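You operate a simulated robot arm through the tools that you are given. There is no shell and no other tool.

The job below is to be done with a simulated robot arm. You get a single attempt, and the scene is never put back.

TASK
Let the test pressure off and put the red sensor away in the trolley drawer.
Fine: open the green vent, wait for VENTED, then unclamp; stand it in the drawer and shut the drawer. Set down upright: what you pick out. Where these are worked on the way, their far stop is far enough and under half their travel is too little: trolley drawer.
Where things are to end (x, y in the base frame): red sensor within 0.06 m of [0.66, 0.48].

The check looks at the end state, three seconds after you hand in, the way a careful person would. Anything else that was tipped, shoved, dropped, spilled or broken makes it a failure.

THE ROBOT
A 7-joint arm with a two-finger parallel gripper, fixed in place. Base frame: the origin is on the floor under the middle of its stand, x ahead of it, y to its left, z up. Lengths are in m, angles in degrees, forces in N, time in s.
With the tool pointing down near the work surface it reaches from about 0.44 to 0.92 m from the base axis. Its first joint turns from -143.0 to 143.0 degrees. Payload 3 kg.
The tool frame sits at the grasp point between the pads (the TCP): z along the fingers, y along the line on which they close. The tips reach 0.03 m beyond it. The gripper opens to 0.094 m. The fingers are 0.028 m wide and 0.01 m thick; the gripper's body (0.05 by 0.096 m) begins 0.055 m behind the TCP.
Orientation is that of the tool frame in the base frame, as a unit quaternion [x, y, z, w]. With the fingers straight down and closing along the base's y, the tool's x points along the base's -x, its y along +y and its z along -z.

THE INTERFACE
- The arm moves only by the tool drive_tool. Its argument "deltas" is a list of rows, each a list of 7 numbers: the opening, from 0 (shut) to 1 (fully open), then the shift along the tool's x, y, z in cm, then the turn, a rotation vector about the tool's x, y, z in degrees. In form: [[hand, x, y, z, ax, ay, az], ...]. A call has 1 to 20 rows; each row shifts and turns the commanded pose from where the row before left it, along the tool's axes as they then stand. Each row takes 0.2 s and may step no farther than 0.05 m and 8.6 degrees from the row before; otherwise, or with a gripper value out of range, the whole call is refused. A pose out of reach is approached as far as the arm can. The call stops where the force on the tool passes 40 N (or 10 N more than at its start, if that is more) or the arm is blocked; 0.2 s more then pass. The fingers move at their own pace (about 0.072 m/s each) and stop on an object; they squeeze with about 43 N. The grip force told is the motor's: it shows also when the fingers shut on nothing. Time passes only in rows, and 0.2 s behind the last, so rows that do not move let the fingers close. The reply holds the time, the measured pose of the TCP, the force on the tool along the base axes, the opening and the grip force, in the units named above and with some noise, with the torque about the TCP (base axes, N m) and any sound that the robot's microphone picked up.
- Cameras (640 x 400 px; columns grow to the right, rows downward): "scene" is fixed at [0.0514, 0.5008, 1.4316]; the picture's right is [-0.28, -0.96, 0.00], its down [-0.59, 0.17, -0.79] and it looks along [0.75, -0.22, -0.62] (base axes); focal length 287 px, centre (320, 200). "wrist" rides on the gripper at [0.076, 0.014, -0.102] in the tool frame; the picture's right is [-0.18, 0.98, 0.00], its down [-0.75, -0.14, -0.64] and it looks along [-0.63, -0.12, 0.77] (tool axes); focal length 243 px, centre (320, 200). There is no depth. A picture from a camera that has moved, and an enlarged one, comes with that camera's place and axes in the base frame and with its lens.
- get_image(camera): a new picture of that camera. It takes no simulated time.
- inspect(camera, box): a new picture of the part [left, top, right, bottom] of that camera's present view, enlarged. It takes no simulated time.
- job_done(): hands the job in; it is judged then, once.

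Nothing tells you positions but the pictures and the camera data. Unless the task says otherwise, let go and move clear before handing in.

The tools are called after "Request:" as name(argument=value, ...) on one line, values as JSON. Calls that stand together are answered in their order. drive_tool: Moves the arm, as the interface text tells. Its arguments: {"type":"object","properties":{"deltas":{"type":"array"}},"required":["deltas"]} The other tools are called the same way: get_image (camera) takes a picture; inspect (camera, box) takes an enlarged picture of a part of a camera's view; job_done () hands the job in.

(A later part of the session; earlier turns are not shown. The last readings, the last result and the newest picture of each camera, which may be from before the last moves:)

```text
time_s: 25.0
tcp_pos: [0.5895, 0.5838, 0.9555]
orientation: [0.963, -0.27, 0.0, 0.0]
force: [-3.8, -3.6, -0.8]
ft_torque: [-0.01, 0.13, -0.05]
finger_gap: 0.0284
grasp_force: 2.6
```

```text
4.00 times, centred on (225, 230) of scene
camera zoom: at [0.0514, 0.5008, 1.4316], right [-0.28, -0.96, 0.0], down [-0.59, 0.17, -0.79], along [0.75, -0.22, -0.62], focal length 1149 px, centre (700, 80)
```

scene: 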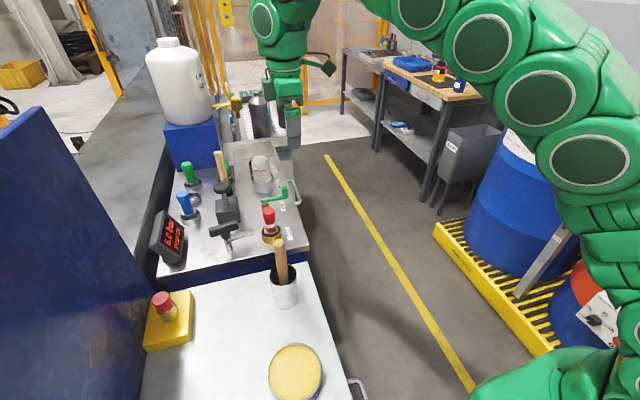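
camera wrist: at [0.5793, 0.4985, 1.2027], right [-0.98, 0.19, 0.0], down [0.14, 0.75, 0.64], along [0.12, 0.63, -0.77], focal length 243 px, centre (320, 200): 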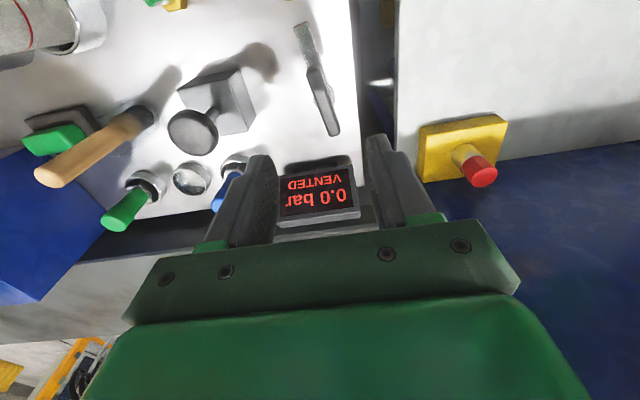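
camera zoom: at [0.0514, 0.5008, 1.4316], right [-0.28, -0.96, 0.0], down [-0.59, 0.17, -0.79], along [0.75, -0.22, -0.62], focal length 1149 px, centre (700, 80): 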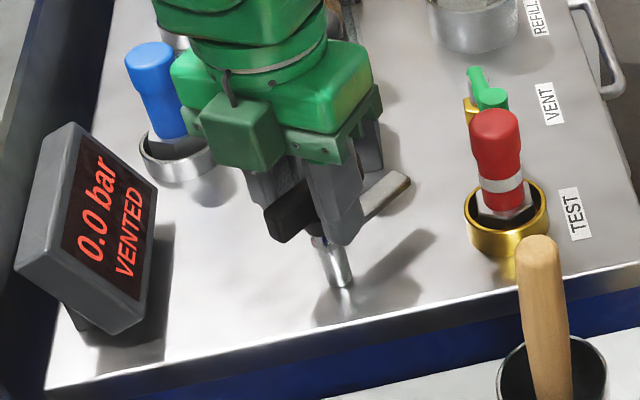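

The bar is swinging clear of the sensor. I'll keep turning towards its far stop.

Request:
drive_tool(deltas=[[0.27, 0, 0.1, 0, 0, 0, -6], [0.27, 0, 0, 0, 0, 0, -6], [0.27, 0, 0, 0, 0, 0, -6], [0.27, 0, 0, 0, 0, 0, -6], [0.27, 0, 0, 0, 0, 0, -6]])

Request:
inspect(camera="wrist", box=[200, 60, 440, 240])

Request:
inspect(camera="scene", box=[170, 180, 280, 280])

```text
time_s: 26.2
tcp_pos: [0.587, 0.583, 0.9568]
orientation: [1.0, -0.012, 0.0, 0.001]
force: [-2.1, -7.7, -2.3]
ft_torque: [-0.1, 0.11, -0.05]
finger_gap: 0.0301
grasp_force: 4.1
```

```text
2.22 times, centred on (320, 150) of wrist
camera zoom: at [0.664, 0.5662, 1.0596], right [-0.21, -0.98, 0.0], down [-0.75, 0.16, 0.64], along [-0.63, 0.13, -0.77], focal length 539 px, centre (320, 311)
```

zoom: 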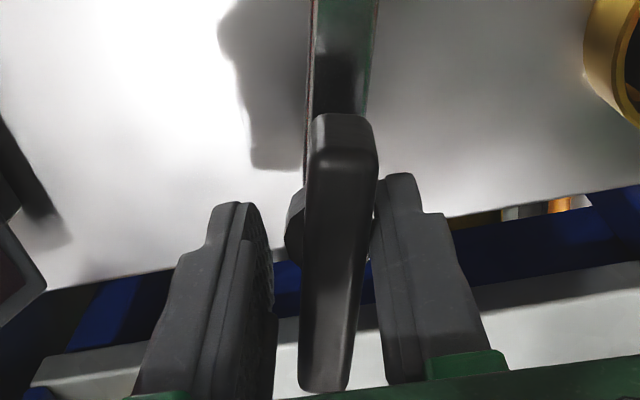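

```text
4.00 times, centred on (225, 230) of scene
camera zoom: at [0.0514, 0.5008, 1.4316], right [-0.28, -0.96, 0.0], down [-0.59, 0.17, -0.79], along [0.75, -0.22, -0.62], focal length 1149 px, centre (700, 80)
```

zoom: 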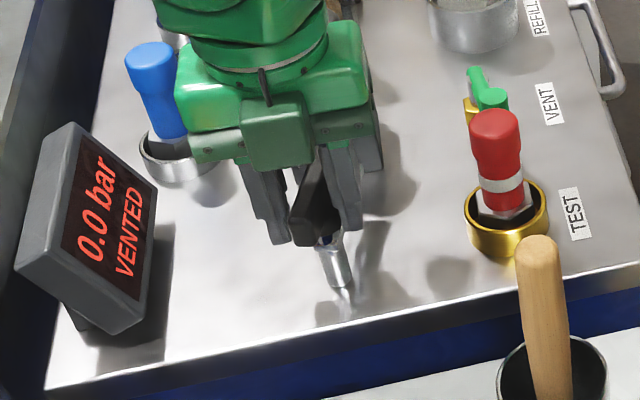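

Request:
drive_tool(deltas=[[0.27, 0, 0.15, 0, 0, 0, -5], [0.27, 0, 0, 0, 0, 0, -5], [0.27, 0, 0, 0, 0, 0, -4]])

Request:
inspect(camera="wrist", box=[200, 60, 440, 240])

Request:
inspect(camera="scene", box=[170, 180, 280, 280])

```text
time_s: 27.0
tcp_pos: [0.588, 0.5821, 0.9578]
orientation: [0.994, 0.11, 0.0, 0.0]
force: [0.2, -6.1, 1.9]
ft_torque: [-0.15, -0.01, 0.0]
finger_gap: 0.0285
grasp_force: 2.5
```

```text
2.22 times, centred on (320, 150) of wrist
camera zoom: at [0.6654, 0.5836, 1.0597], right [0.03, -1.0, 0.0], down [-0.77, -0.03, 0.64], along [-0.64, -0.02, -0.77], focal length 539 px, centre (320, 311)
```

zoom: 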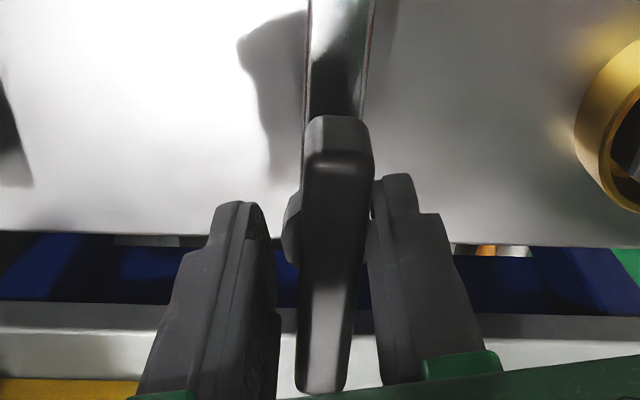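

```text
4.00 times, centred on (225, 230) of scene
camera zoom: at [0.0514, 0.5008, 1.4316], right [-0.28, -0.96, 0.0], down [-0.59, 0.17, -0.79], along [0.75, -0.22, -0.62], focal length 1149 px, centre (700, 80)
```

zoom: 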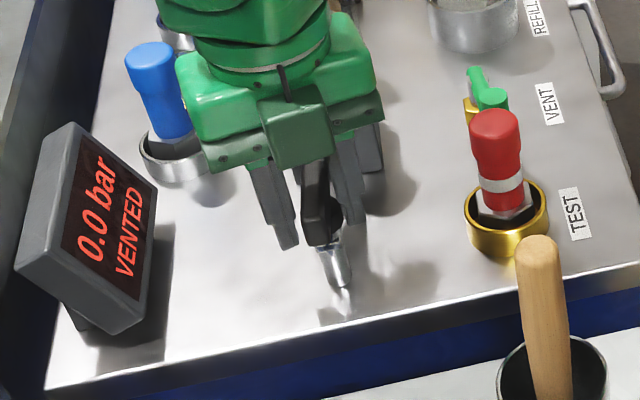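

Request:
drive_tool(deltas=[[0.27, 0, 0.1, 0, 0, 0, -4], [0.27, 0, 0, 0, 0, 0, -4], [0.27, 0, 0, 0, 0, 0, -4]])

Request:
inspect(camera="wrist", box=[200, 60, 440, 240])

```text
time_s: 27.8
tcp_pos: [0.5874, 0.5794, 0.9578]
orientation: [0.977, 0.211, 0.0, 0.0]
force: [-5.5, -14.5, -2.6]
ft_torque: [0.04, 0.03, -0.26]
finger_gap: 0.0314
grasp_force: 5.1
```

```text
2.22 times, centred on (320, 150) of wrist
camera zoom: at [0.6631, 0.5983, 1.0594], right [0.24, -0.97, 0.0], down [-0.74, -0.18, 0.64], along [-0.62, -0.15, -0.77], focal length 539 px, centre (320, 311)
```

zoom: 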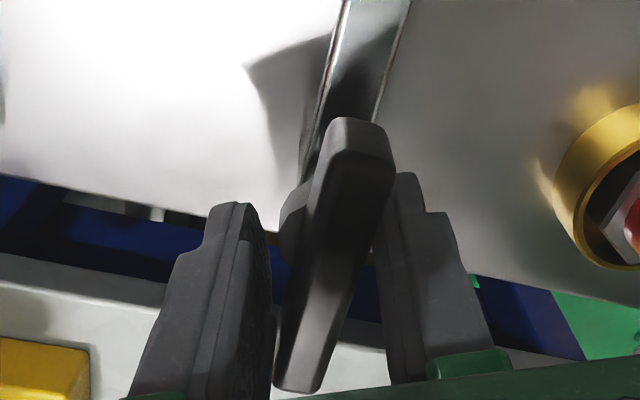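

The handle now meets firm resistance, so the clamp bar is at its far stop, swung about 90° away from the sensor. I'll ease off, open the fingers, and lift clear.

Request:
drive_tool(deltas=[[0.3, 0, 0, 0, 0, 0, 8], [0.6, 0, 0, 0, 0, 0, 6], [0.6, 0, 0, 0, 0, 0, 0], [0.6, 0, 0, 0, 0, 0, 0], [0.6, 0, 0, -4, 0, 0, 0], [0.6, 0, 0, -4, 0, 0, 0], [0.6, 0, 0, -4, 0, 0, 0], [0.6, 0, 0, -4, 0, 0, 0]])

Request:
inspect(camera="scene", box=[140, 150, 320, 280])

Request:
get_image(camera="wrist")

```text
time_s: 29.6
tcp_pos: [0.586, 0.578, 1.1102]
orientation: [0.996, 0.092, 0.0, 0.0]
force: [1.1, -0.3, -0.3]
ft_torque: [0.06, 0.08, 0.0]
finger_gap: 0.0565
grasp_force: 0.0
out of reach, approached as far as the arm can: row 8
```

```text
3.08 times, centred on (230, 215) of scene
camera zoom: at [0.0514, 0.5008, 1.4316], right [-0.28, -0.96, 0.0], down [-0.59, 0.17, -0.79], along [0.75, -0.22, -0.62], focal length 884 px, centre (597, 154)
```

zoom: 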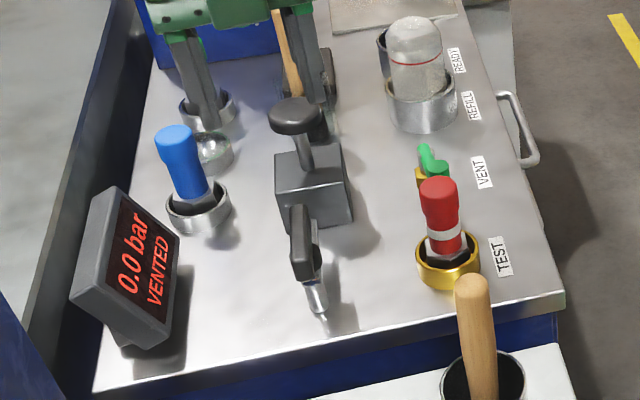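

```text
taken
camera wrist: at [0.6624, 0.5776, 1.2132], right [0.0, -1.0, 0.0], down [-0.77, 0.0, 0.64], along [-0.64, 0.0, -0.77], focal length 243 px, centre (320, 200)
```

wrist: 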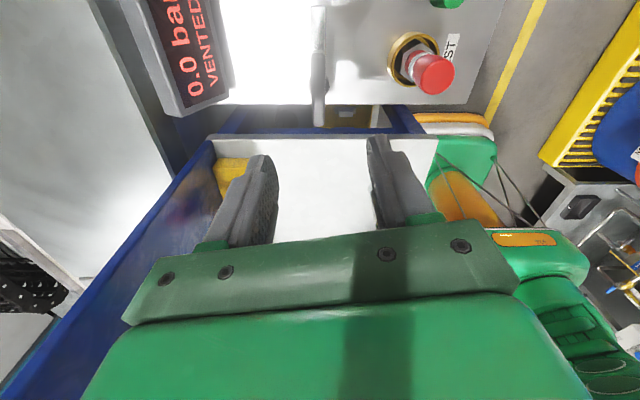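

The clamp bar is now turned fully away from the sensor. I'll turn the wrist back and withdraw towards the robot's side to approach the drawers.

Request:
drive_tool(deltas=[[0.6, 0, 0, 0.7, 0, 0, 8.4], [0.6, 0, 0, 0, 0, 0, 8.4], [0.6, 0, 0, 0, 0, 0, 8.4], [0.6, 0, 0, 0, 0, 0, 8.4], [0.6, 0, 0, 0, 0, 0, 8.4], [0.6, 0, 0, 0, 0, 0, 8.4], [0.6, 0, 0, 0, 0, 0, 8.4], [0.6, 0, 0, 0, 0, 0, 8.4], [0.6, 0, 0, 0, 0, 0, 8.4], [0.6, 0, 0, 0, 0, 0, 8.4], [0.6, 0, 0, 0, 0, 0, 8.4], [0.6, 0, 0, 0, 0, 0, 8.2], [0.6, 4.5, -1, 0, 0, 0, 0], [0.6, 4.5, -1, 0, 0, 0, 0], [0.6, 4.5, -1, 0, 0, 0, 0], [0.6, 4.5, -1, 0, 0, 0, 0], [0.6, 4.5, -1, 0, 0, 0, 0], [0.6, 4.5, -1, 0, 0, 0, 0], [0.6, 4.5, -1, 0, 0, 0, 0], [0.6, 4.5, -1, 0, 0, 0, 0]])

Request:
get_image(camera="wrist")

```text
time_s: 33.8
tcp_pos: [0.6633, 0.2174, 1.104]
orientation: [-0.707, 0.708, 0.001, 0.0]
force: [0.2, -0.2, 1.3]
ft_torque: [0.03, 0.01, -0.01]
finger_gap: 0.0565
grasp_force: 0.1
```

```text
taken
camera wrist: at [0.6492, 0.1404, 1.2069], right [-0.98, 0.19, 0.0], down [0.14, 0.75, 0.64], along [0.12, 0.63, -0.77], focal length 243 px, centre (320, 200)
```

wrist: 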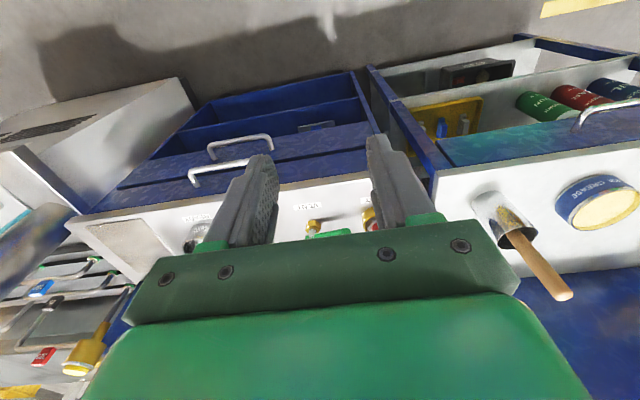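

Request:
inspect(camera="wrist", box=[120, 60, 400, 230])

```text
2.29 times, centred on (260, 145) of wrist
camera zoom: at [0.6492, 0.1404, 1.2069], right [-0.98, 0.19, 0.0], down [0.14, 0.75, 0.64], along [0.12, 0.63, -0.77], focal length 555 px, centre (457, 326)
```

zoom: 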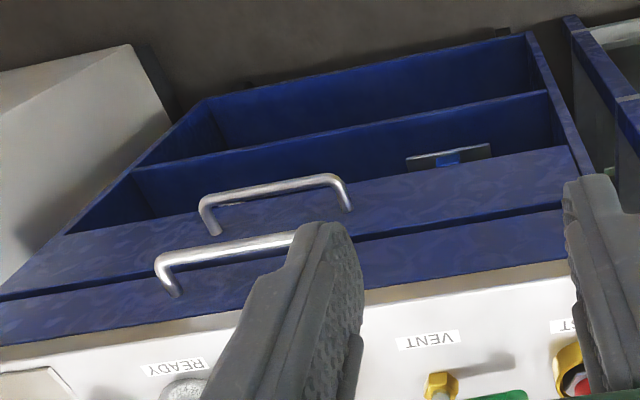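

The lower drawer's bar handle runs from about x 0.805 to 0.946 at y≈0.343, z≈0.715, standing about 3 cm off the face. Only the lower drawer looks tall enough for the standing sensor. I'll turn the wrist, then pitch it level to approach the bar from the front.

Request:
drive_tool(deltas=[[0.45, 0, 0, 0, 0, 0, 8.2], [0.45, 0, 0, 0, 0, 0, 8.2], [0.45, 0, 0, 0, 0, 0, 8.2], [0.45, 0, 0, 0, 0, 0, 8.2], [0.45, 0, 0, 0, 0, 0, 8.2], [0.45, 0, 0, 0, 0, 0, 8.2], [0.45, 0, 0, 0, 0, 0, 8.2], [0.45, 0, 0, 0, 0, 0, 8.2], [0.45, 0, 0, 0, 0, 0, 8.2], [0.45, 0, 0, 0, 0, 0, 8.2], [0.45, 0, 0, 0, 0, 0, 8], [0.45, -2.2, -2.2, 2.5, 0, 0, 0], [0.45, -2.2, -2.2, 2.5, 0, 0, 0], [0.45, -2.2, -2.2, 2.5, 0, 0, 0], [0.45, -2.2, -2.2, 2.5, 0, 0, 0], [0.45, -2.2, -2.2, 2.5, 0, 0, 0], [0.45, -2.2, -2.2, 2.5, 0, 0, 0]])

Request:
get_image(camera="wrist")

Request:
get_image(camera="scene")

```text
time_s: 37.4
tcp_pos: [0.7969, 0.0855, 0.955]
orientation: [0.001, 1.0, 0.0, -0.001]
force: [0.2, -0.6, 0.1]
ft_torque: [-0.01, 0.01, 0.02]
finger_gap: 0.0422
grasp_force: 0.1
```

```text
taken
camera wrist: at [0.7211, 0.099, 1.0568], right [0.19, 0.98, 0.0], down [0.75, -0.14, 0.64], along [0.63, -0.12, -0.77], focal length 243 px, centre (320, 200)
```

wrist: 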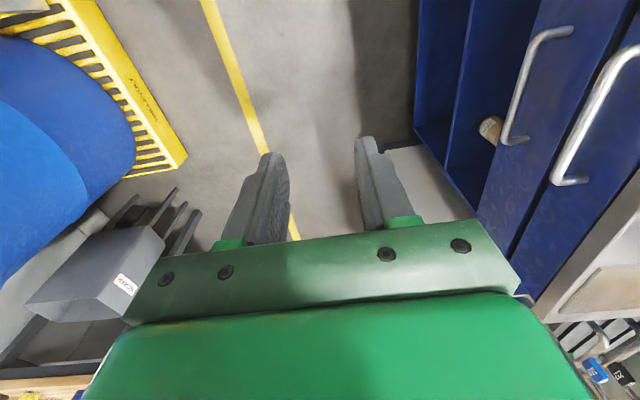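

```text
taken
```

scene: 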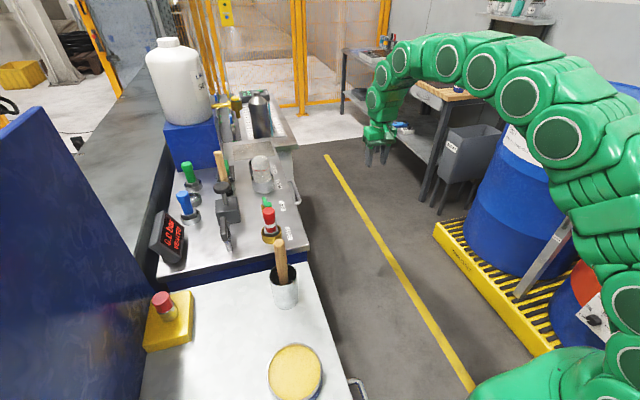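

I want to be sure the display still reads VENTED before going on. I'm also checking that the sensor and the rest of the bench are undisturbed.

Request:
inspect(camera="scene", box=[140, 150, 320, 270])

Request:
inspect(camera="wrist", box=[400, 0, 640, 200])

```text
3.33 times, centred on (230, 210) of scene
camera zoom: at [0.0514, 0.5008, 1.4316], right [-0.28, -0.96, 0.0], down [-0.59, 0.17, -0.79], along [0.75, -0.22, -0.62], focal length 958 px, centre (620, 167)
```

zoom: 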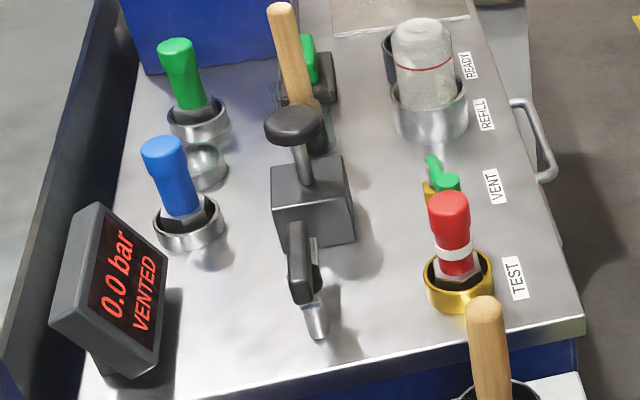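

```text
2.00 times, centred on (520, 100) of wrist
camera zoom: at [0.7211, 0.099, 1.0568], right [0.19, 0.98, 0.0], down [0.75, -0.14, 0.64], along [0.63, -0.12, -0.77], focal length 485 px, centre (-80, 400)
```

zoom: 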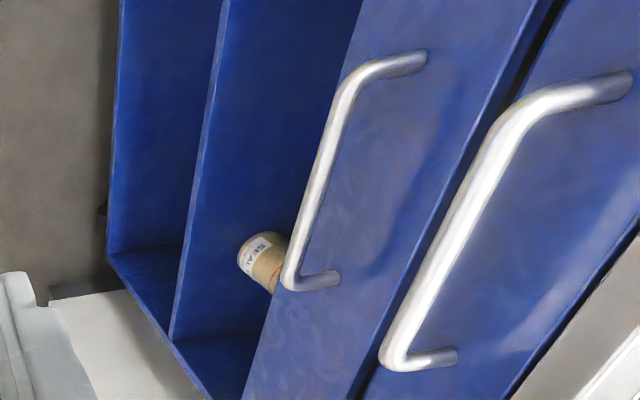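

The display still says VENTED. I'll now pitch the tool forward so the fingers point towards the drawer face.

Request:
drive_tool(deltas=[[0.45, 0, 0, 0, -8.2, 0, 0], [0.45, 0, 0, 0, -8.2, 0, 0], [0.45, 0, 0, 0, -8.2, 0, 0], [0.45, 0, 0, 0, -8.2, 0, 0], [0.45, 0, 0, 0, -8.2, 0, 0], [0.45, 0, 0, 0, -8.2, 0, 0], [0.45, 0, 0, 0, -8.2, 0, 0], [0.45, 0, 0, 0, -8.2, 0, 0], [0.45, 0, 0, 0, -8.2, 0, 0], [0.45, 0, 0, 0, -8.2, 0, 0]])

Request:
get_image(camera="wrist")

Request:
get_image(camera="scene")

```text
time_s: 39.6
tcp_pos: [0.7972, 0.0858, 0.954]
orientation: [0.0, 0.754, 0.657, 0.001]
force: [0.7, 0.0, -0.1]
ft_torque: [0.01, 0.03, 0.01]
finger_gap: 0.0421
grasp_force: 0.0
```

```text
taken
camera wrist: at [0.7203, -0.0146, 0.9827], right [0.18, 0.14, 0.97], down [0.75, -0.66, -0.05], along [0.63, 0.74, -0.22], focal length 243 px, centre (320, 200)
```

wrist: 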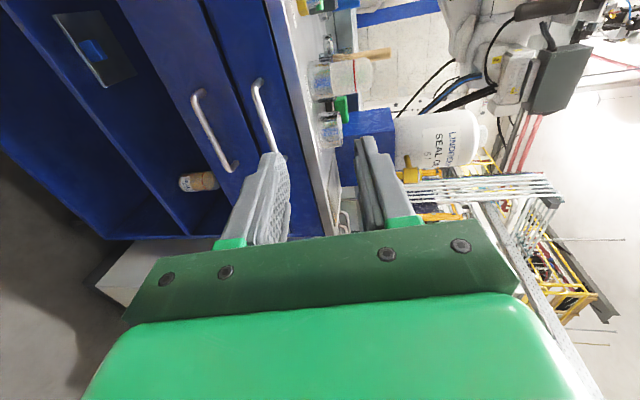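

```text
taken
```

scene: 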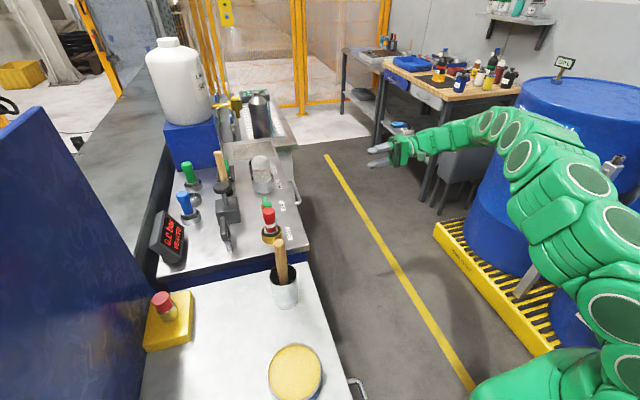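

Request:
inspect(camera="wrist", box=[150, 60, 330, 200])

```text
2.86 times, centred on (240, 130) of wrist
camera zoom: at [0.7203, -0.0146, 0.9827], right [0.18, 0.14, 0.97], down [0.75, -0.66, -0.05], along [0.63, 0.74, -0.22], focal length 693 px, centre (549, 400)
```

zoom: 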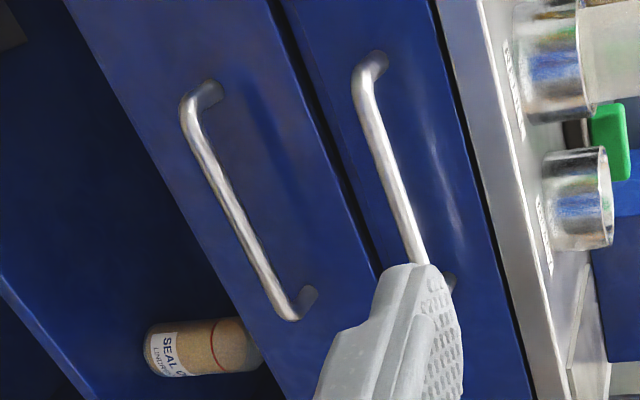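

The lower handle's bar checks out at z≈0.714, y≈0.343. I'll move to a pre-grasp pose about 10 cm in front of it.

Request:
drive_tool(deltas=[[0.45, -0.8, -3.6, 2.5, 0, 0, 0], [0.45, -0.8, -3.6, 2.5, 0, 0, 0], [0.45, -0.8, -3.6, 2.5, 0, 0, 0], [0.45, -0.8, -3.6, 2.5, 0, 0, 0], [0.45, -0.8, -3.6, 2.5, 0, 0, 0], [0.45, -0.8, -3.6, 2.5, 0, 0, 0]])

Request:
get_image(camera="wrist")

Request:
get_image(camera="scene")

```text
time_s: 41.0
tcp_pos: [0.8436, 0.2036, 0.719]
orientation: [0.0, 0.755, 0.656, 0.001]
force: [-0.7, -0.6, -0.2]
ft_torque: [-0.02, 0.03, -0.02]
finger_gap: 0.0424
grasp_force: 0.1
```

```text
taken
camera wrist: at [0.768, 0.1043, 0.7475], right [0.18, 0.14, 0.97], down [0.75, -0.66, -0.05], along [0.63, 0.74, -0.22], focal length 243 px, centre (320, 200)
```

wrist: 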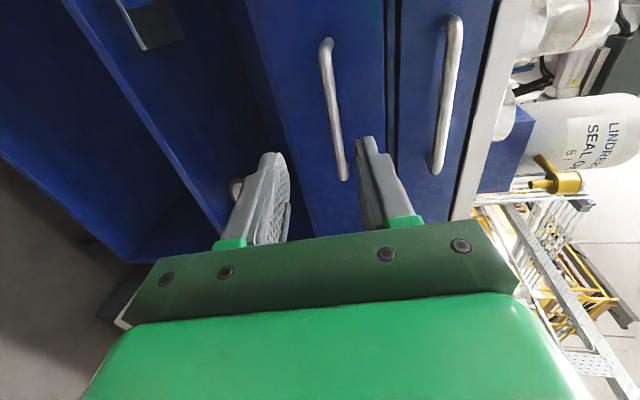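

```text
taken
```

scene: 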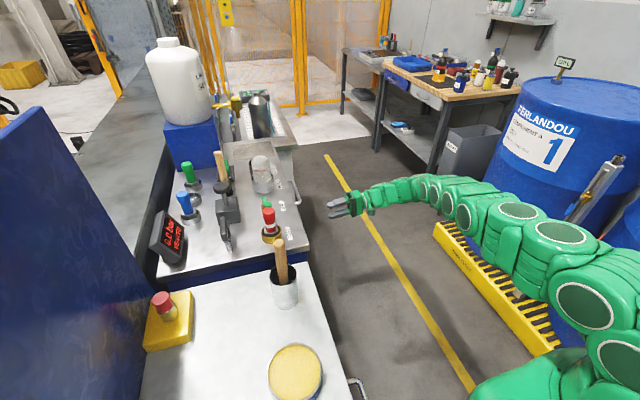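

The handle bar is centred between the finger heights. I'll advance most of the way and check again before closing.

Request:
drive_tool(deltas=[[0.45, 0, 0.33, 3.2, 0, 0, 0], [0.45, 0, 0.33, 3.2, 0, 0, 0], [0.45, 0, 0.33, 3.2, 0, 0, 0]])

Request:
get_image(camera="wrist")

```text
time_s: 41.8
tcp_pos: [0.8446, 0.3022, 0.7164]
orientation: [0.001, 0.755, 0.656, 0.001]
force: [-0.9, 0.0, 0.0]
ft_torque: [-0.01, -0.03, 0.0]
finger_gap: 0.0424
grasp_force: 0.0
```

```text
taken
camera wrist: at [0.7681, 0.2011, 0.7444], right [0.18, 0.14, 0.97], down [0.75, -0.66, -0.05], along [0.63, 0.74, -0.22], focal length 243 px, centre (320, 200)
```

wrist: 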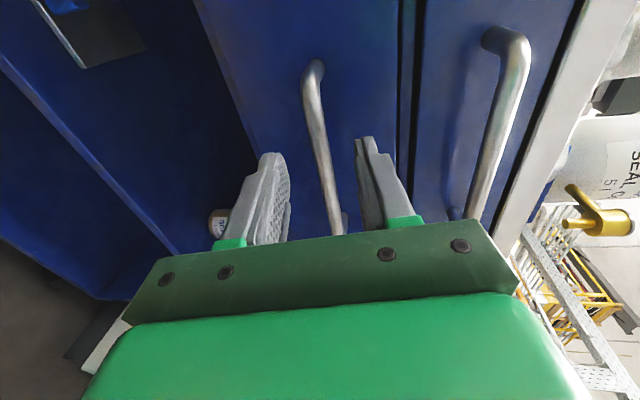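

Request:
drive_tool(deltas=[[0.45, 0, 0.25, 2.0, 0, 0, 0], [0.45, 0, 0.12, 1.0, 0, 0, 0]])

Request:
inspect(camera="wrist", box=[200, 40, 440, 240])

```text
time_s: 42.4
tcp_pos: [0.8455, 0.331, 0.716]
orientation: [0.001, 0.754, 0.656, 0.001]
force: [-0.9, 0.1, 0.9]
ft_torque: [0.02, 0.01, -0.01]
finger_gap: 0.0422
grasp_force: 0.2
```

```text
2.00 times, centred on (320, 140) of wrist
camera zoom: at [0.7685, 0.2303, 0.7442], right [0.18, 0.14, 0.97], down [0.75, -0.66, -0.05], along [0.63, 0.74, -0.22], focal length 485 px, centre (320, 320)
```

zoom: 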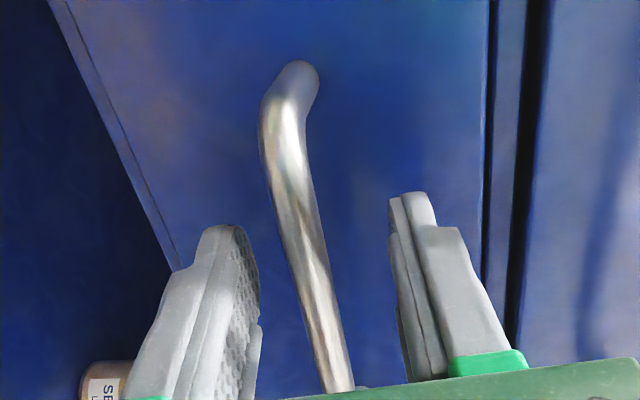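

The bar lies between both fingers. Closing on it now.

Request:
drive_tool(deltas=[[0.2, 0, 0, 0, 0, 0, 0], [0, 0, 0, 0, 0, 0, 0], [0, 0, 0, 0, 0, 0, 0], [0, 0, 0, 0, 0, 0, 0]])

Request:
inspect(camera="wrist", box=[200, 40, 440, 240])

```text
time_s: 43.4
tcp_pos: [0.8442, 0.3289, 0.7126]
orientation: [0.001, 0.755, 0.655, 0.001]
force: [5.5, 0.7, -4.1]
ft_torque: [-0.06, -0.48, -0.06]
finger_gap: 0.0115
grasp_force: 45.0
stopped in row 4: the force on the tool passed its limit at 41 N (the readings are from after the stop); the commanded pose is now the measured one
```

```text
2.00 times, centred on (320, 140) of wrist
camera zoom: at [0.768, 0.2294, 0.7416], right [0.19, 0.14, 0.97], down [0.75, -0.66, -0.05], along [0.63, 0.74, -0.23], focal length 485 px, centre (320, 320)
```

zoom: 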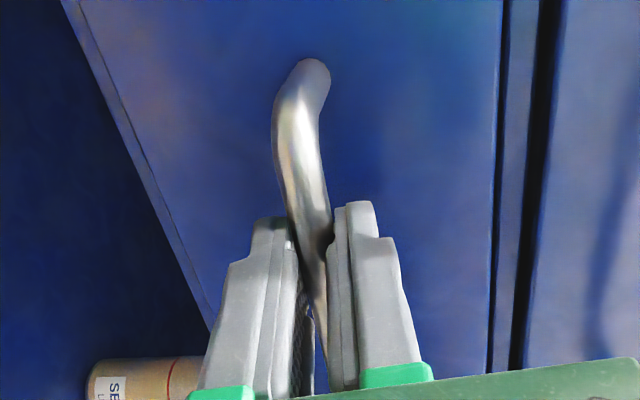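

I have the bar (gap 11.5 mm, 45 N grip). Now I'll pull the drawer straight out towards -y and watch the force.

Request:
drive_tool(deltas=[[0, 0, -0.14, -0.99, 0, 0, 0], [0, 0, -0.28, -1.98, 0, 0, 0], [0, 0, -0.42, -2.97, 0, 0, 0], [0, 0, -0.42, -2.97, 0, 0, 0]])

Request:
get_image(camera="wrist")

Request:
get_image(camera="scene")

```text
time_s: 44.4
tcp_pos: [0.8442, 0.2382, 0.7136]
orientation: [0.003, 0.757, 0.654, 0.0]
force: [4.7, 1.6, -23.9]
ft_torque: [-0.44, -0.8, -1.18]
finger_gap: 0.0117
grasp_force: 44.7
```

```text
taken
camera wrist: at [0.768, 0.1391, 0.7419], right [0.19, 0.14, 0.97], down [0.75, -0.66, -0.05], along [0.63, 0.74, -0.23], focal length 243 px, centre (320, 200)
```

wrist: 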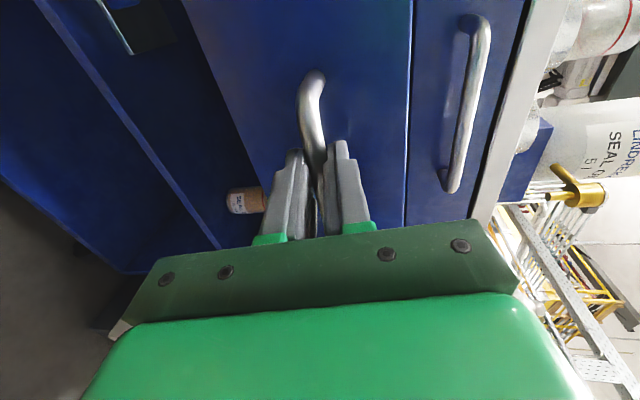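

```text
taken
```

scene: 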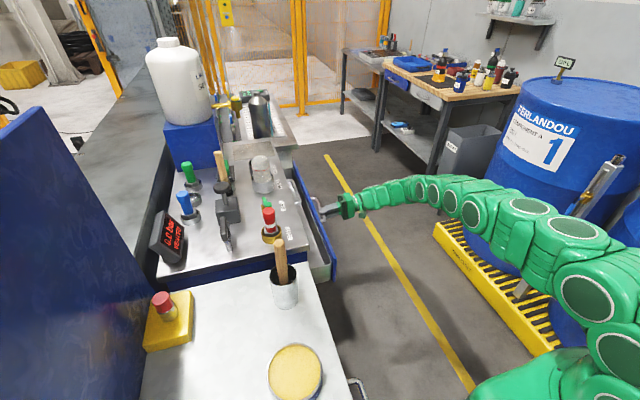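

The drawer is sliding out. There's some vertical load on the grip, so I'll drop 1–2 mm and continue pulling.

Request:
drive_tool(deltas=[[0, 0, -0.15, 0, 0, 0, 0], [0, 0, -0.42, -2.97, 0, 0, 0]])

```text
time_s: 45.0
tcp_pos: [0.8445, 0.2086, 0.7131]
orientation: [0.002, 0.756, 0.655, 0.0]
force: [13.3, 0.8, -14.1]
ft_torque: [-0.21, -0.52, -1.02]
finger_gap: 0.0118
grasp_force: 44.8
```

Request:
drive_tool(deltas=[[0, -0.1, -0.1, 0, 0, 0, 0], [0, 0, -0.42, -2.97, 0, 0, 0], [0, 0, -0.42, -2.97, 0, 0, 0]])

Request:
get_image(camera="scene")

```text
time_s: 45.8
tcp_pos: [0.8454, 0.1485, 0.712]
orientation: [0.002, 0.755, 0.656, 0.0]
force: [-21.1, -0.4, 15.3]
ft_torque: [0.31, -0.49, -0.74]
finger_gap: 0.0117
grasp_force: 44.8
```

```text
taken
```

scene: 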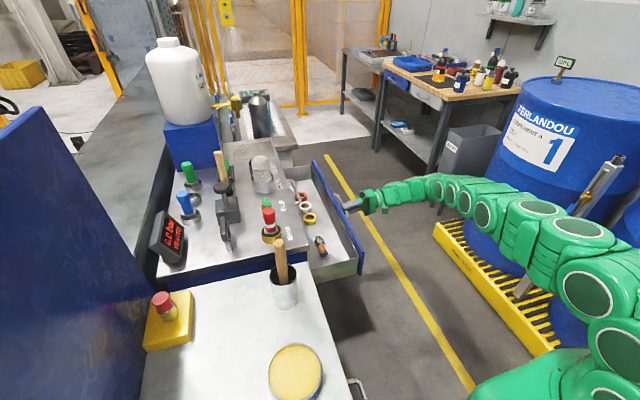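

The drawer is about 18 cm open and contains some rings and a small tool. I'll keep pulling with tiny sideways corrections until the stop.

Request:
drive_tool(deltas=[[0, 0.06, 0.05, 0, 0, 0, 0], [0, 0, -0.28, -1.98, 0, 0, 0], [0, 0, -0.28, -1.98, 0, 0, 0], [0, 0, -0.28, -1.98, 0, 0, 0]])

Request:
get_image(camera="scene")

```text
time_s: 46.7
tcp_pos: [0.8439, 0.1084, 0.7113]
orientation: [-0.001, 0.756, 0.655, -0.001]
force: [-7.1, 2.6, -4.3]
ft_torque: [-0.12, -0.04, -0.25]
finger_gap: 0.0117
grasp_force: 45.2
stopped in row 4: the force on the tool passed its limit at 83 N (the readings are from after the stop); the commanded pose is now the measured one
```

```text
taken
```

scene: 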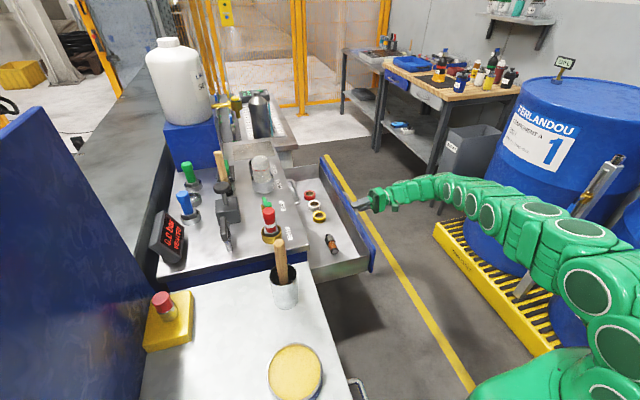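

The drawer hit its far stop with about 22 cm of travel. Let me look inside it before releasing the handle.

Request:
inspect(camera="scene", box=[260, 140, 400, 290])

Request:
get_image(camera="wrist")

```text
2.67 times, centred on (330, 215) of scene
camera zoom: at [0.0514, 0.5008, 1.4316], right [-0.28, -0.96, 0.0], down [-0.59, 0.17, -0.79], along [0.75, -0.22, -0.62], focal length 766 px, centre (293, 160)
```

zoom: 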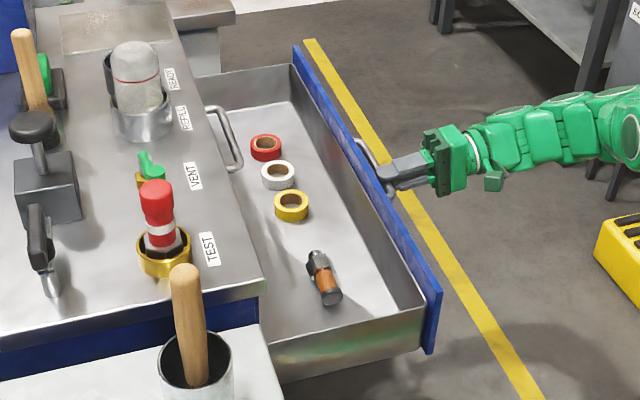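

```text
taken
camera wrist: at [0.7683, 0.0073, 0.7415], right [0.18, 0.14, 0.97], down [0.76, -0.65, -0.05], along [0.63, 0.74, -0.23], focal length 243 px, centre (320, 200)
```

wrist: 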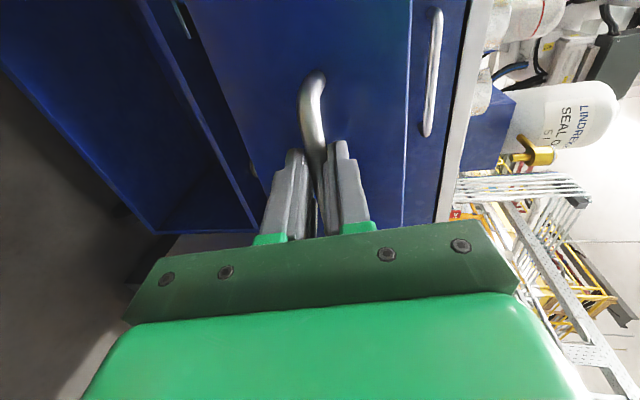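

The drawer holds three tape rolls, plus an orange/brown item lying near (0.70, 0.27), close to where the sensor must go. I'll let go of the handle, back off, rise, and look down into the drawer.

Request:
drive_tool(deltas=[[0.3, 0, 0, 0, 0, 0, 0], [0.45, 0, 0, 0, 0, 0, 0], [0.45, 0, 0, 0, 0, 0, 0], [0.45, 0, -0.42, -2.97, 0, 0, 0], [0.45, 0, -0.42, -2.97, 0, 0, 0], [0.45, 0, -0.28, -1.98, 0, 0, 0], [0.45, 0, 4.45, -0.63, 0, 0, 0], [0.45, 0, 4.45, -0.63, 0, 0, 0], [0.45, 0, 4.45, -0.63, 0, 0, 0], [0.45, 0, 4.45, -0.63, 0, 0, 0], [0.45, 0, 4.45, -0.63, 0, 0, 0], [0.45, 0, 4.45, -0.63, 0, 0, 0], [0.45, 0, 4.45, -0.63, 0, 0, 0]])

Request:
drive_tool(deltas=[[0.45, 0, 0, 0, 8.2, 0, 0], [0.45, 0, 0, 0, 8.2, 0, 0], [0.45, 0, 0, 0, 8.2, 0, 0], [0.45, 0, 0, 0, 8.2, 0, 0], [0.45, 0, 0, 0, 8.2, 0, 0], [0.45, 0, 0, 0, 8.2, 0, 0], [0.45, 0, 0, 0, 8.2, 0, 0], [0.45, 0, 0, 0, 8.2, 0, 0], [0.45, 0, 0, 0, 8.2, 0, 0], [0.45, 0, 0, 0, 8.2, 0, 0]])

Request:
get_image(camera="wrist")

Request:
get_image(camera="scene")

```text
time_s: 49.5
tcp_pos: [0.844, 0.0369, 1.029]
orientation: [-0.002, 0.756, 0.655, 0.0]
force: [-0.5, -0.2, 0.2]
ft_torque: [-0.01, -0.04, 0.01]
finger_gap: 0.0426
grasp_force: 0.0
out of reach, approached as far as the arm can: row 6
```

```text
time_s: 51.7
tcp_pos: [0.8451, 0.0385, 1.0284]
orientation: [-0.002, 1.0, -0.002, 0.0]
force: [-0.4, 0.1, 0.2]
ft_torque: [0.03, -0.03, 0.0]
finger_gap: 0.0423
grasp_force: 0.1
```

```text
taken
camera wrist: at [0.7678, 0.0515, 1.1303], right [0.18, 0.98, 0.0], down [0.75, -0.14, 0.64], along [0.63, -0.12, -0.77], focal length 243 px, centre (320, 200)
```

wrist: 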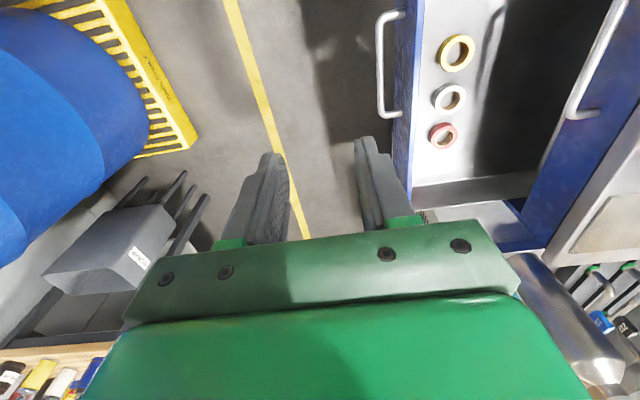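

```text
taken
```

scene: 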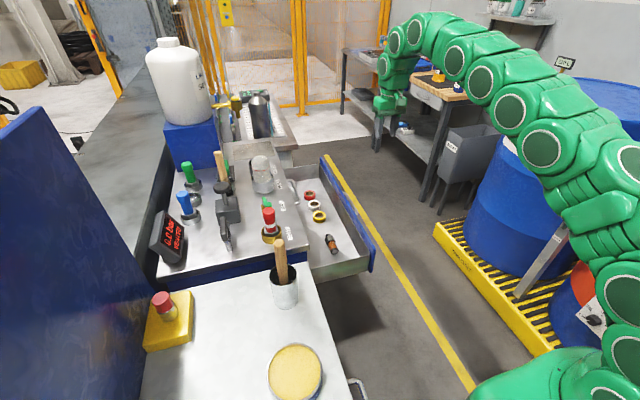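

The drawer stayed open. I'll move over its near end to look at the floor, the orange item and the side walls.

Request:
drive_tool(deltas=[[0.6, 3.6, 2.4, 0, 0, 0, 0], [0.6, 3.6, 2.4, 0, 0, 0, 0], [0.6, 3.6, 2.4, 0, 0, 0, 0], [0.6, 3.6, 2.4, 0, 0, 0, 0], [0.6, 3.6, 2.4, 0, 0, 0, 0], [0.6, 3.6, 2.4, 0, 0, 0, 0], [0.6, 3.6, 2.4, 0, 0, 0, 0]])

Request:
get_image(camera="wrist")

Request:
inspect(camera="wrist", box=[220, 20, 480, 180])

```text
time_s: 53.3
tcp_pos: [0.5908, 0.2059, 1.0264]
orientation: [-0.002, 1.0, -0.001, 0.0]
force: [0.6, 0.1, -0.5]
ft_torque: [0.01, 0.0, -0.01]
finger_gap: 0.0564
grasp_force: 0.0
```

```text
taken
camera wrist: at [0.5146, 0.2194, 1.1301], right [0.18, 0.98, 0.0], down [0.75, -0.14, 0.64], along [0.63, -0.12, -0.77], focal length 243 px, centre (320, 200)
```

wrist: 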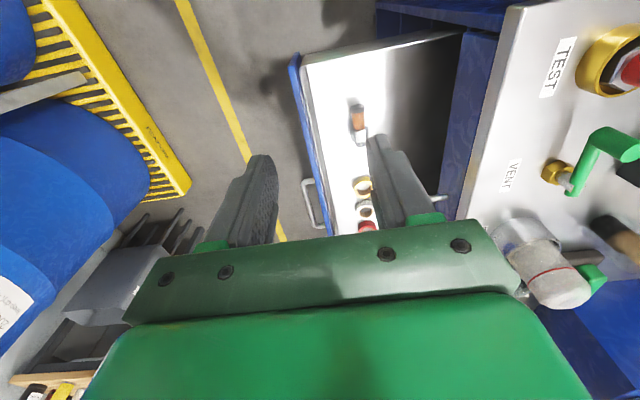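

```text
2.46 times, centred on (350, 100) of wrist
camera zoom: at [0.5146, 0.2194, 1.1301], right [0.18, 0.98, 0.0], down [0.75, -0.14, 0.64], along [0.63, -0.12, -0.77], focal length 597 px, centre (246, 446)
```

zoom: 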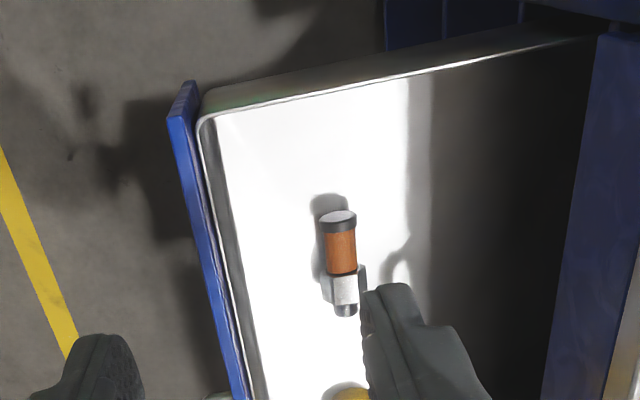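

The orange item lies along x, with its near end somewhere around x 0.67–0.70. I need its position more precisely, so I'll go lower for a closer view.

Request:
drive_tool(deltas=[[0.6, -0.5, 0.5, 4, 0, 0, 0], [0.6, -0.5, 0.5, 4, 0, 0, 0], [0.6, -0.5, 0.5, 4, 0, 0, 0]])

Request:
get_image(camera="wrist")

Request:
inspect(camera="wrist", box=[220, 20, 480, 180])

```text
time_s: 54.1
tcp_pos: [0.6064, 0.2201, 0.9067]
orientation: [-0.002, 1.0, 0.0, 0.0]
force: [-0.2, -0.6, 0.4]
ft_torque: [-0.01, 0.0, 0.04]
finger_gap: 0.0563
grasp_force: 0.0
```

```text
taken
camera wrist: at [0.5307, 0.2341, 1.0094], right [0.18, 0.98, 0.0], down [0.75, -0.14, 0.64], along [0.63, -0.12, -0.77], focal length 243 px, centre (320, 200)
```

wrist: 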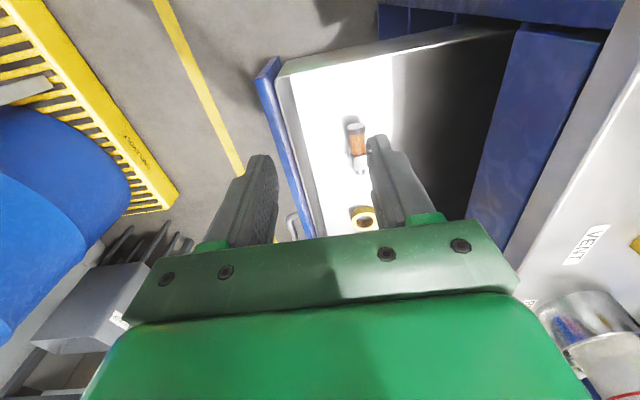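

```text
2.46 times, centred on (350, 100) of wrist
camera zoom: at [0.5307, 0.2341, 1.0094], right [0.18, 0.98, 0.0], down [0.75, -0.14, 0.64], along [0.63, -0.12, -0.77], focal length 597 px, centre (246, 446)
```

zoom: 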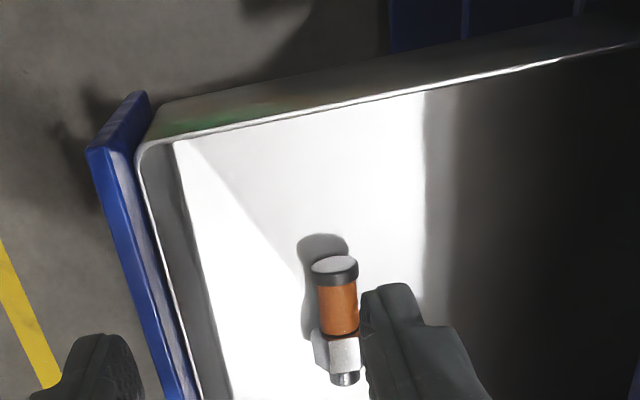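

The drawer floor is around z≈0.645. The orange item lies with its near end at x≈0.69, so there is a free slot around (0.65, 0.26), which is under the target once the drawer is shut. Next I'll go up and over the red sensor.

Request:
drive_tool(deltas=[[0.7, 0, 0, -4.4, 0, 0, 0], [0.7, 0, 0, -4.4, 0, 0, 0], [0.7, 0, 0, -4.4, 0, 0, 0], [0.7, 0, 0, -4.4, 0, 0, 0], [0.7, 0, 4.2, 0, 0, 0, 0], [0.7, 0, 4.2, 0, 0, 0, 0], [0.7, 0, 4.2, 0, 0, 0, 0], [0.7, 0, 4.2, 0, 0, 0, 0], [0.7, 0, 4.2, 0, 0, 0, 0], [0.7, 0, 4.2, 0, 0, 0, 0]])

Request:
get_image(camera="wrist")

Request:
inspect(camera="wrist", box=[200, 40, 440, 240])

Request:
inspect(camera="scene", box=[170, 130, 330, 270])

```text
time_s: 56.3
tcp_pos: [0.6056, 0.4725, 1.0825]
orientation: [-0.001, 1.0, -0.001, 0.001]
force: [-0.3, 0.1, 0.5]
ft_torque: [-0.02, -0.03, 0.01]
finger_gap: 0.0657
grasp_force: 0.0
```

```text
taken
camera wrist: at [0.5288, 0.4867, 1.1845], right [0.18, 0.98, 0.0], down [0.75, -0.14, 0.64], along [0.63, -0.12, -0.77], focal length 243 px, centre (320, 200)
```

wrist: 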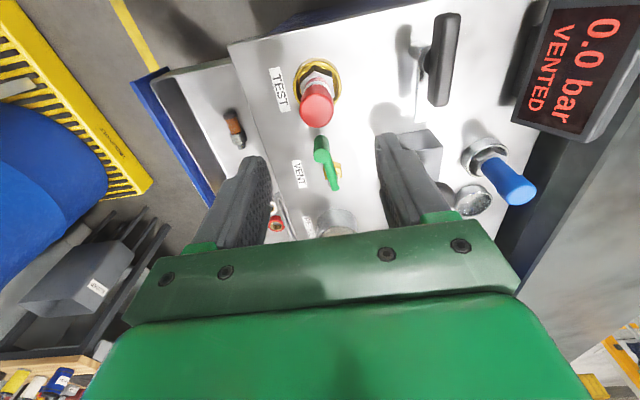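

```text
2.00 times, centred on (320, 140) of wrist
camera zoom: at [0.5288, 0.4867, 1.1845], right [0.18, 0.98, 0.0], down [0.75, -0.14, 0.64], along [0.63, -0.12, -0.77], focal length 485 px, centre (320, 320)
```

zoom: 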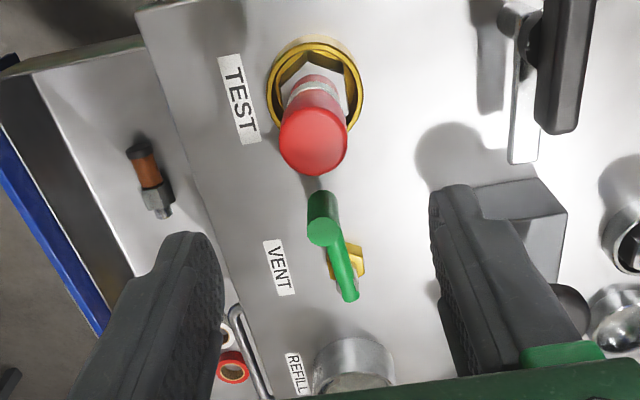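

```text
2.86 times, centred on (250, 200) of scene
camera zoom: at [0.0514, 0.5008, 1.4316], right [-0.28, -0.96, 0.0], down [-0.59, 0.17, -0.79], along [0.75, -0.22, -0.62], focal length 821 px, centre (520, 200)
```

zoom: 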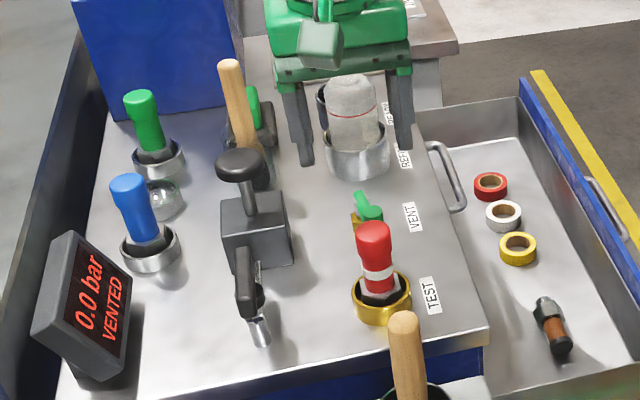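

The sensor is at about (0.604, 0.470) with its cap top near 0.962, and both finger paths look free. I'll descend around it.

Request:
drive_tool(deltas=[[0.7, 0.15, -0.2, 3.5, 0, 0, 0], [0.7, 0, 0, 3.5, 0, 0, 0], [0.7, 0, 0, 3.5, 0, 0, 0]])

Request:
inspect(camera="wrist", box=[200, 40, 440, 240])

Request:
inspect(camera="scene", box=[210, 150, 330, 270])

```text
time_s: 57.1
tcp_pos: [0.6037, 0.4694, 0.9767]
orientation: [-0.001, 1.0, -0.001, 0.0]
force: [0.2, 0.6, 0.4]
ft_torque: [0.01, -0.01, -0.03]
finger_gap: 0.0659
grasp_force: 0.1
```

```text
2.00 times, centred on (320, 140) of wrist
camera zoom: at [0.5279, 0.4845, 1.0789], right [0.18, 0.98, 0.0], down [0.75, -0.14, 0.64], along [0.63, -0.12, -0.77], focal length 485 px, centre (320, 320)
```

zoom: 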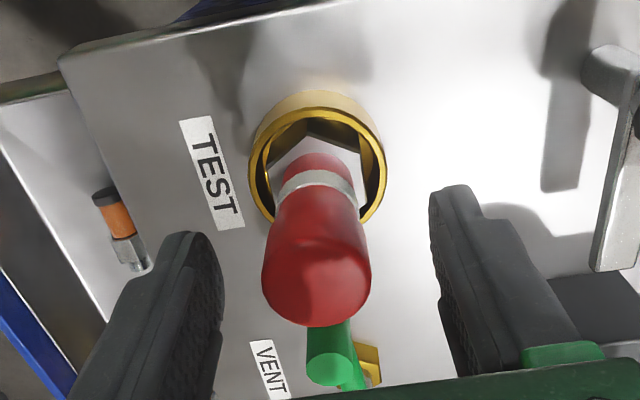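

```text
3.33 times, centred on (270, 210) of scene
camera zoom: at [0.0514, 0.5008, 1.4316], right [-0.28, -0.96, 0.0], down [-0.59, 0.17, -0.79], along [0.75, -0.22, -0.62], focal length 958 px, centre (487, 167)
```

zoom: 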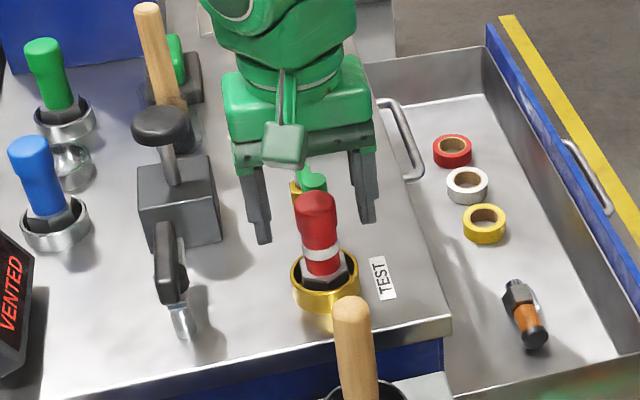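

Everything is centred. I'll lower the last 3 cm and close on the sensor.

Request:
drive_tool(deltas=[[0.7, -0.15, 0, 1.7, 0, 0, 0], [0.7, 0, 0, 1.7, 0, 0, 0], [0.45, 0, 0, 0, 0, 0, 0], [0.3, 0, 0, 0, 0, 0, 0], [0.1, 0, 0, 0, 0, 0, 0], [0, 0, 0, 0, 0, 0, 0], [0, 0, 0, 0, 0, 0, 0]])

Request:
inspect(camera="wrist", box=[200, 40, 440, 240])

Request:
inspect(camera="scene", box=[210, 150, 330, 270])

```text
time_s: 58.7
tcp_pos: [0.606, 0.4702, 0.9433]
orientation: [-0.001, 1.0, -0.001, 0.0]
force: [0.5, 0.2, -0.4]
ft_torque: [0.02, -0.01, 0.03]
finger_gap: 0.0302
grasp_force: 43.3
```

```text
2.00 times, centred on (320, 140) of wrist
camera zoom: at [0.529, 0.4838, 1.0462], right [0.18, 0.98, 0.0], down [0.75, -0.14, 0.64], along [0.63, -0.12, -0.77], focal length 485 px, centre (320, 320)
```

zoom: 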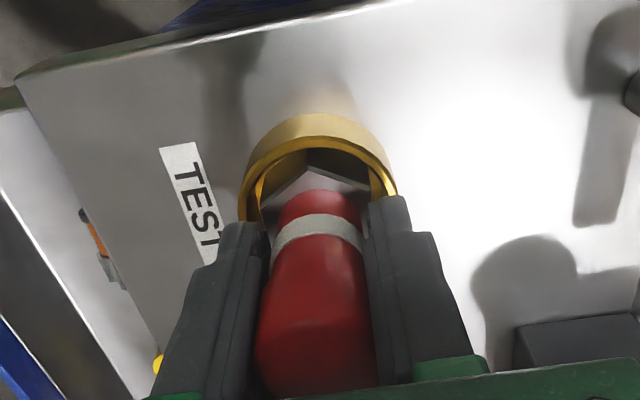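

```text
3.33 times, centred on (270, 210) of scene
camera zoom: at [0.0514, 0.5008, 1.4316], right [-0.28, -0.96, 0.0], down [-0.59, 0.17, -0.79], along [0.75, -0.22, -0.62], focal length 958 px, centre (487, 167)
```

zoom: 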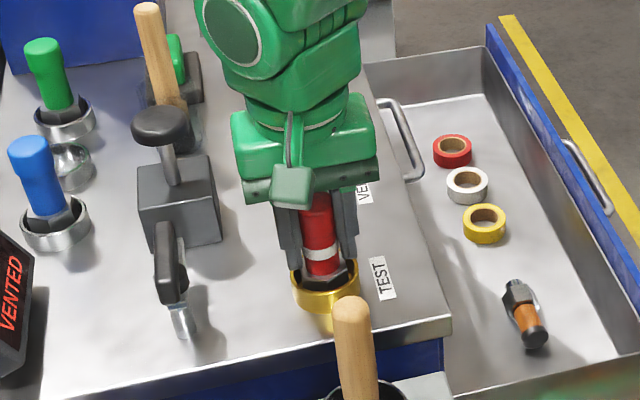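

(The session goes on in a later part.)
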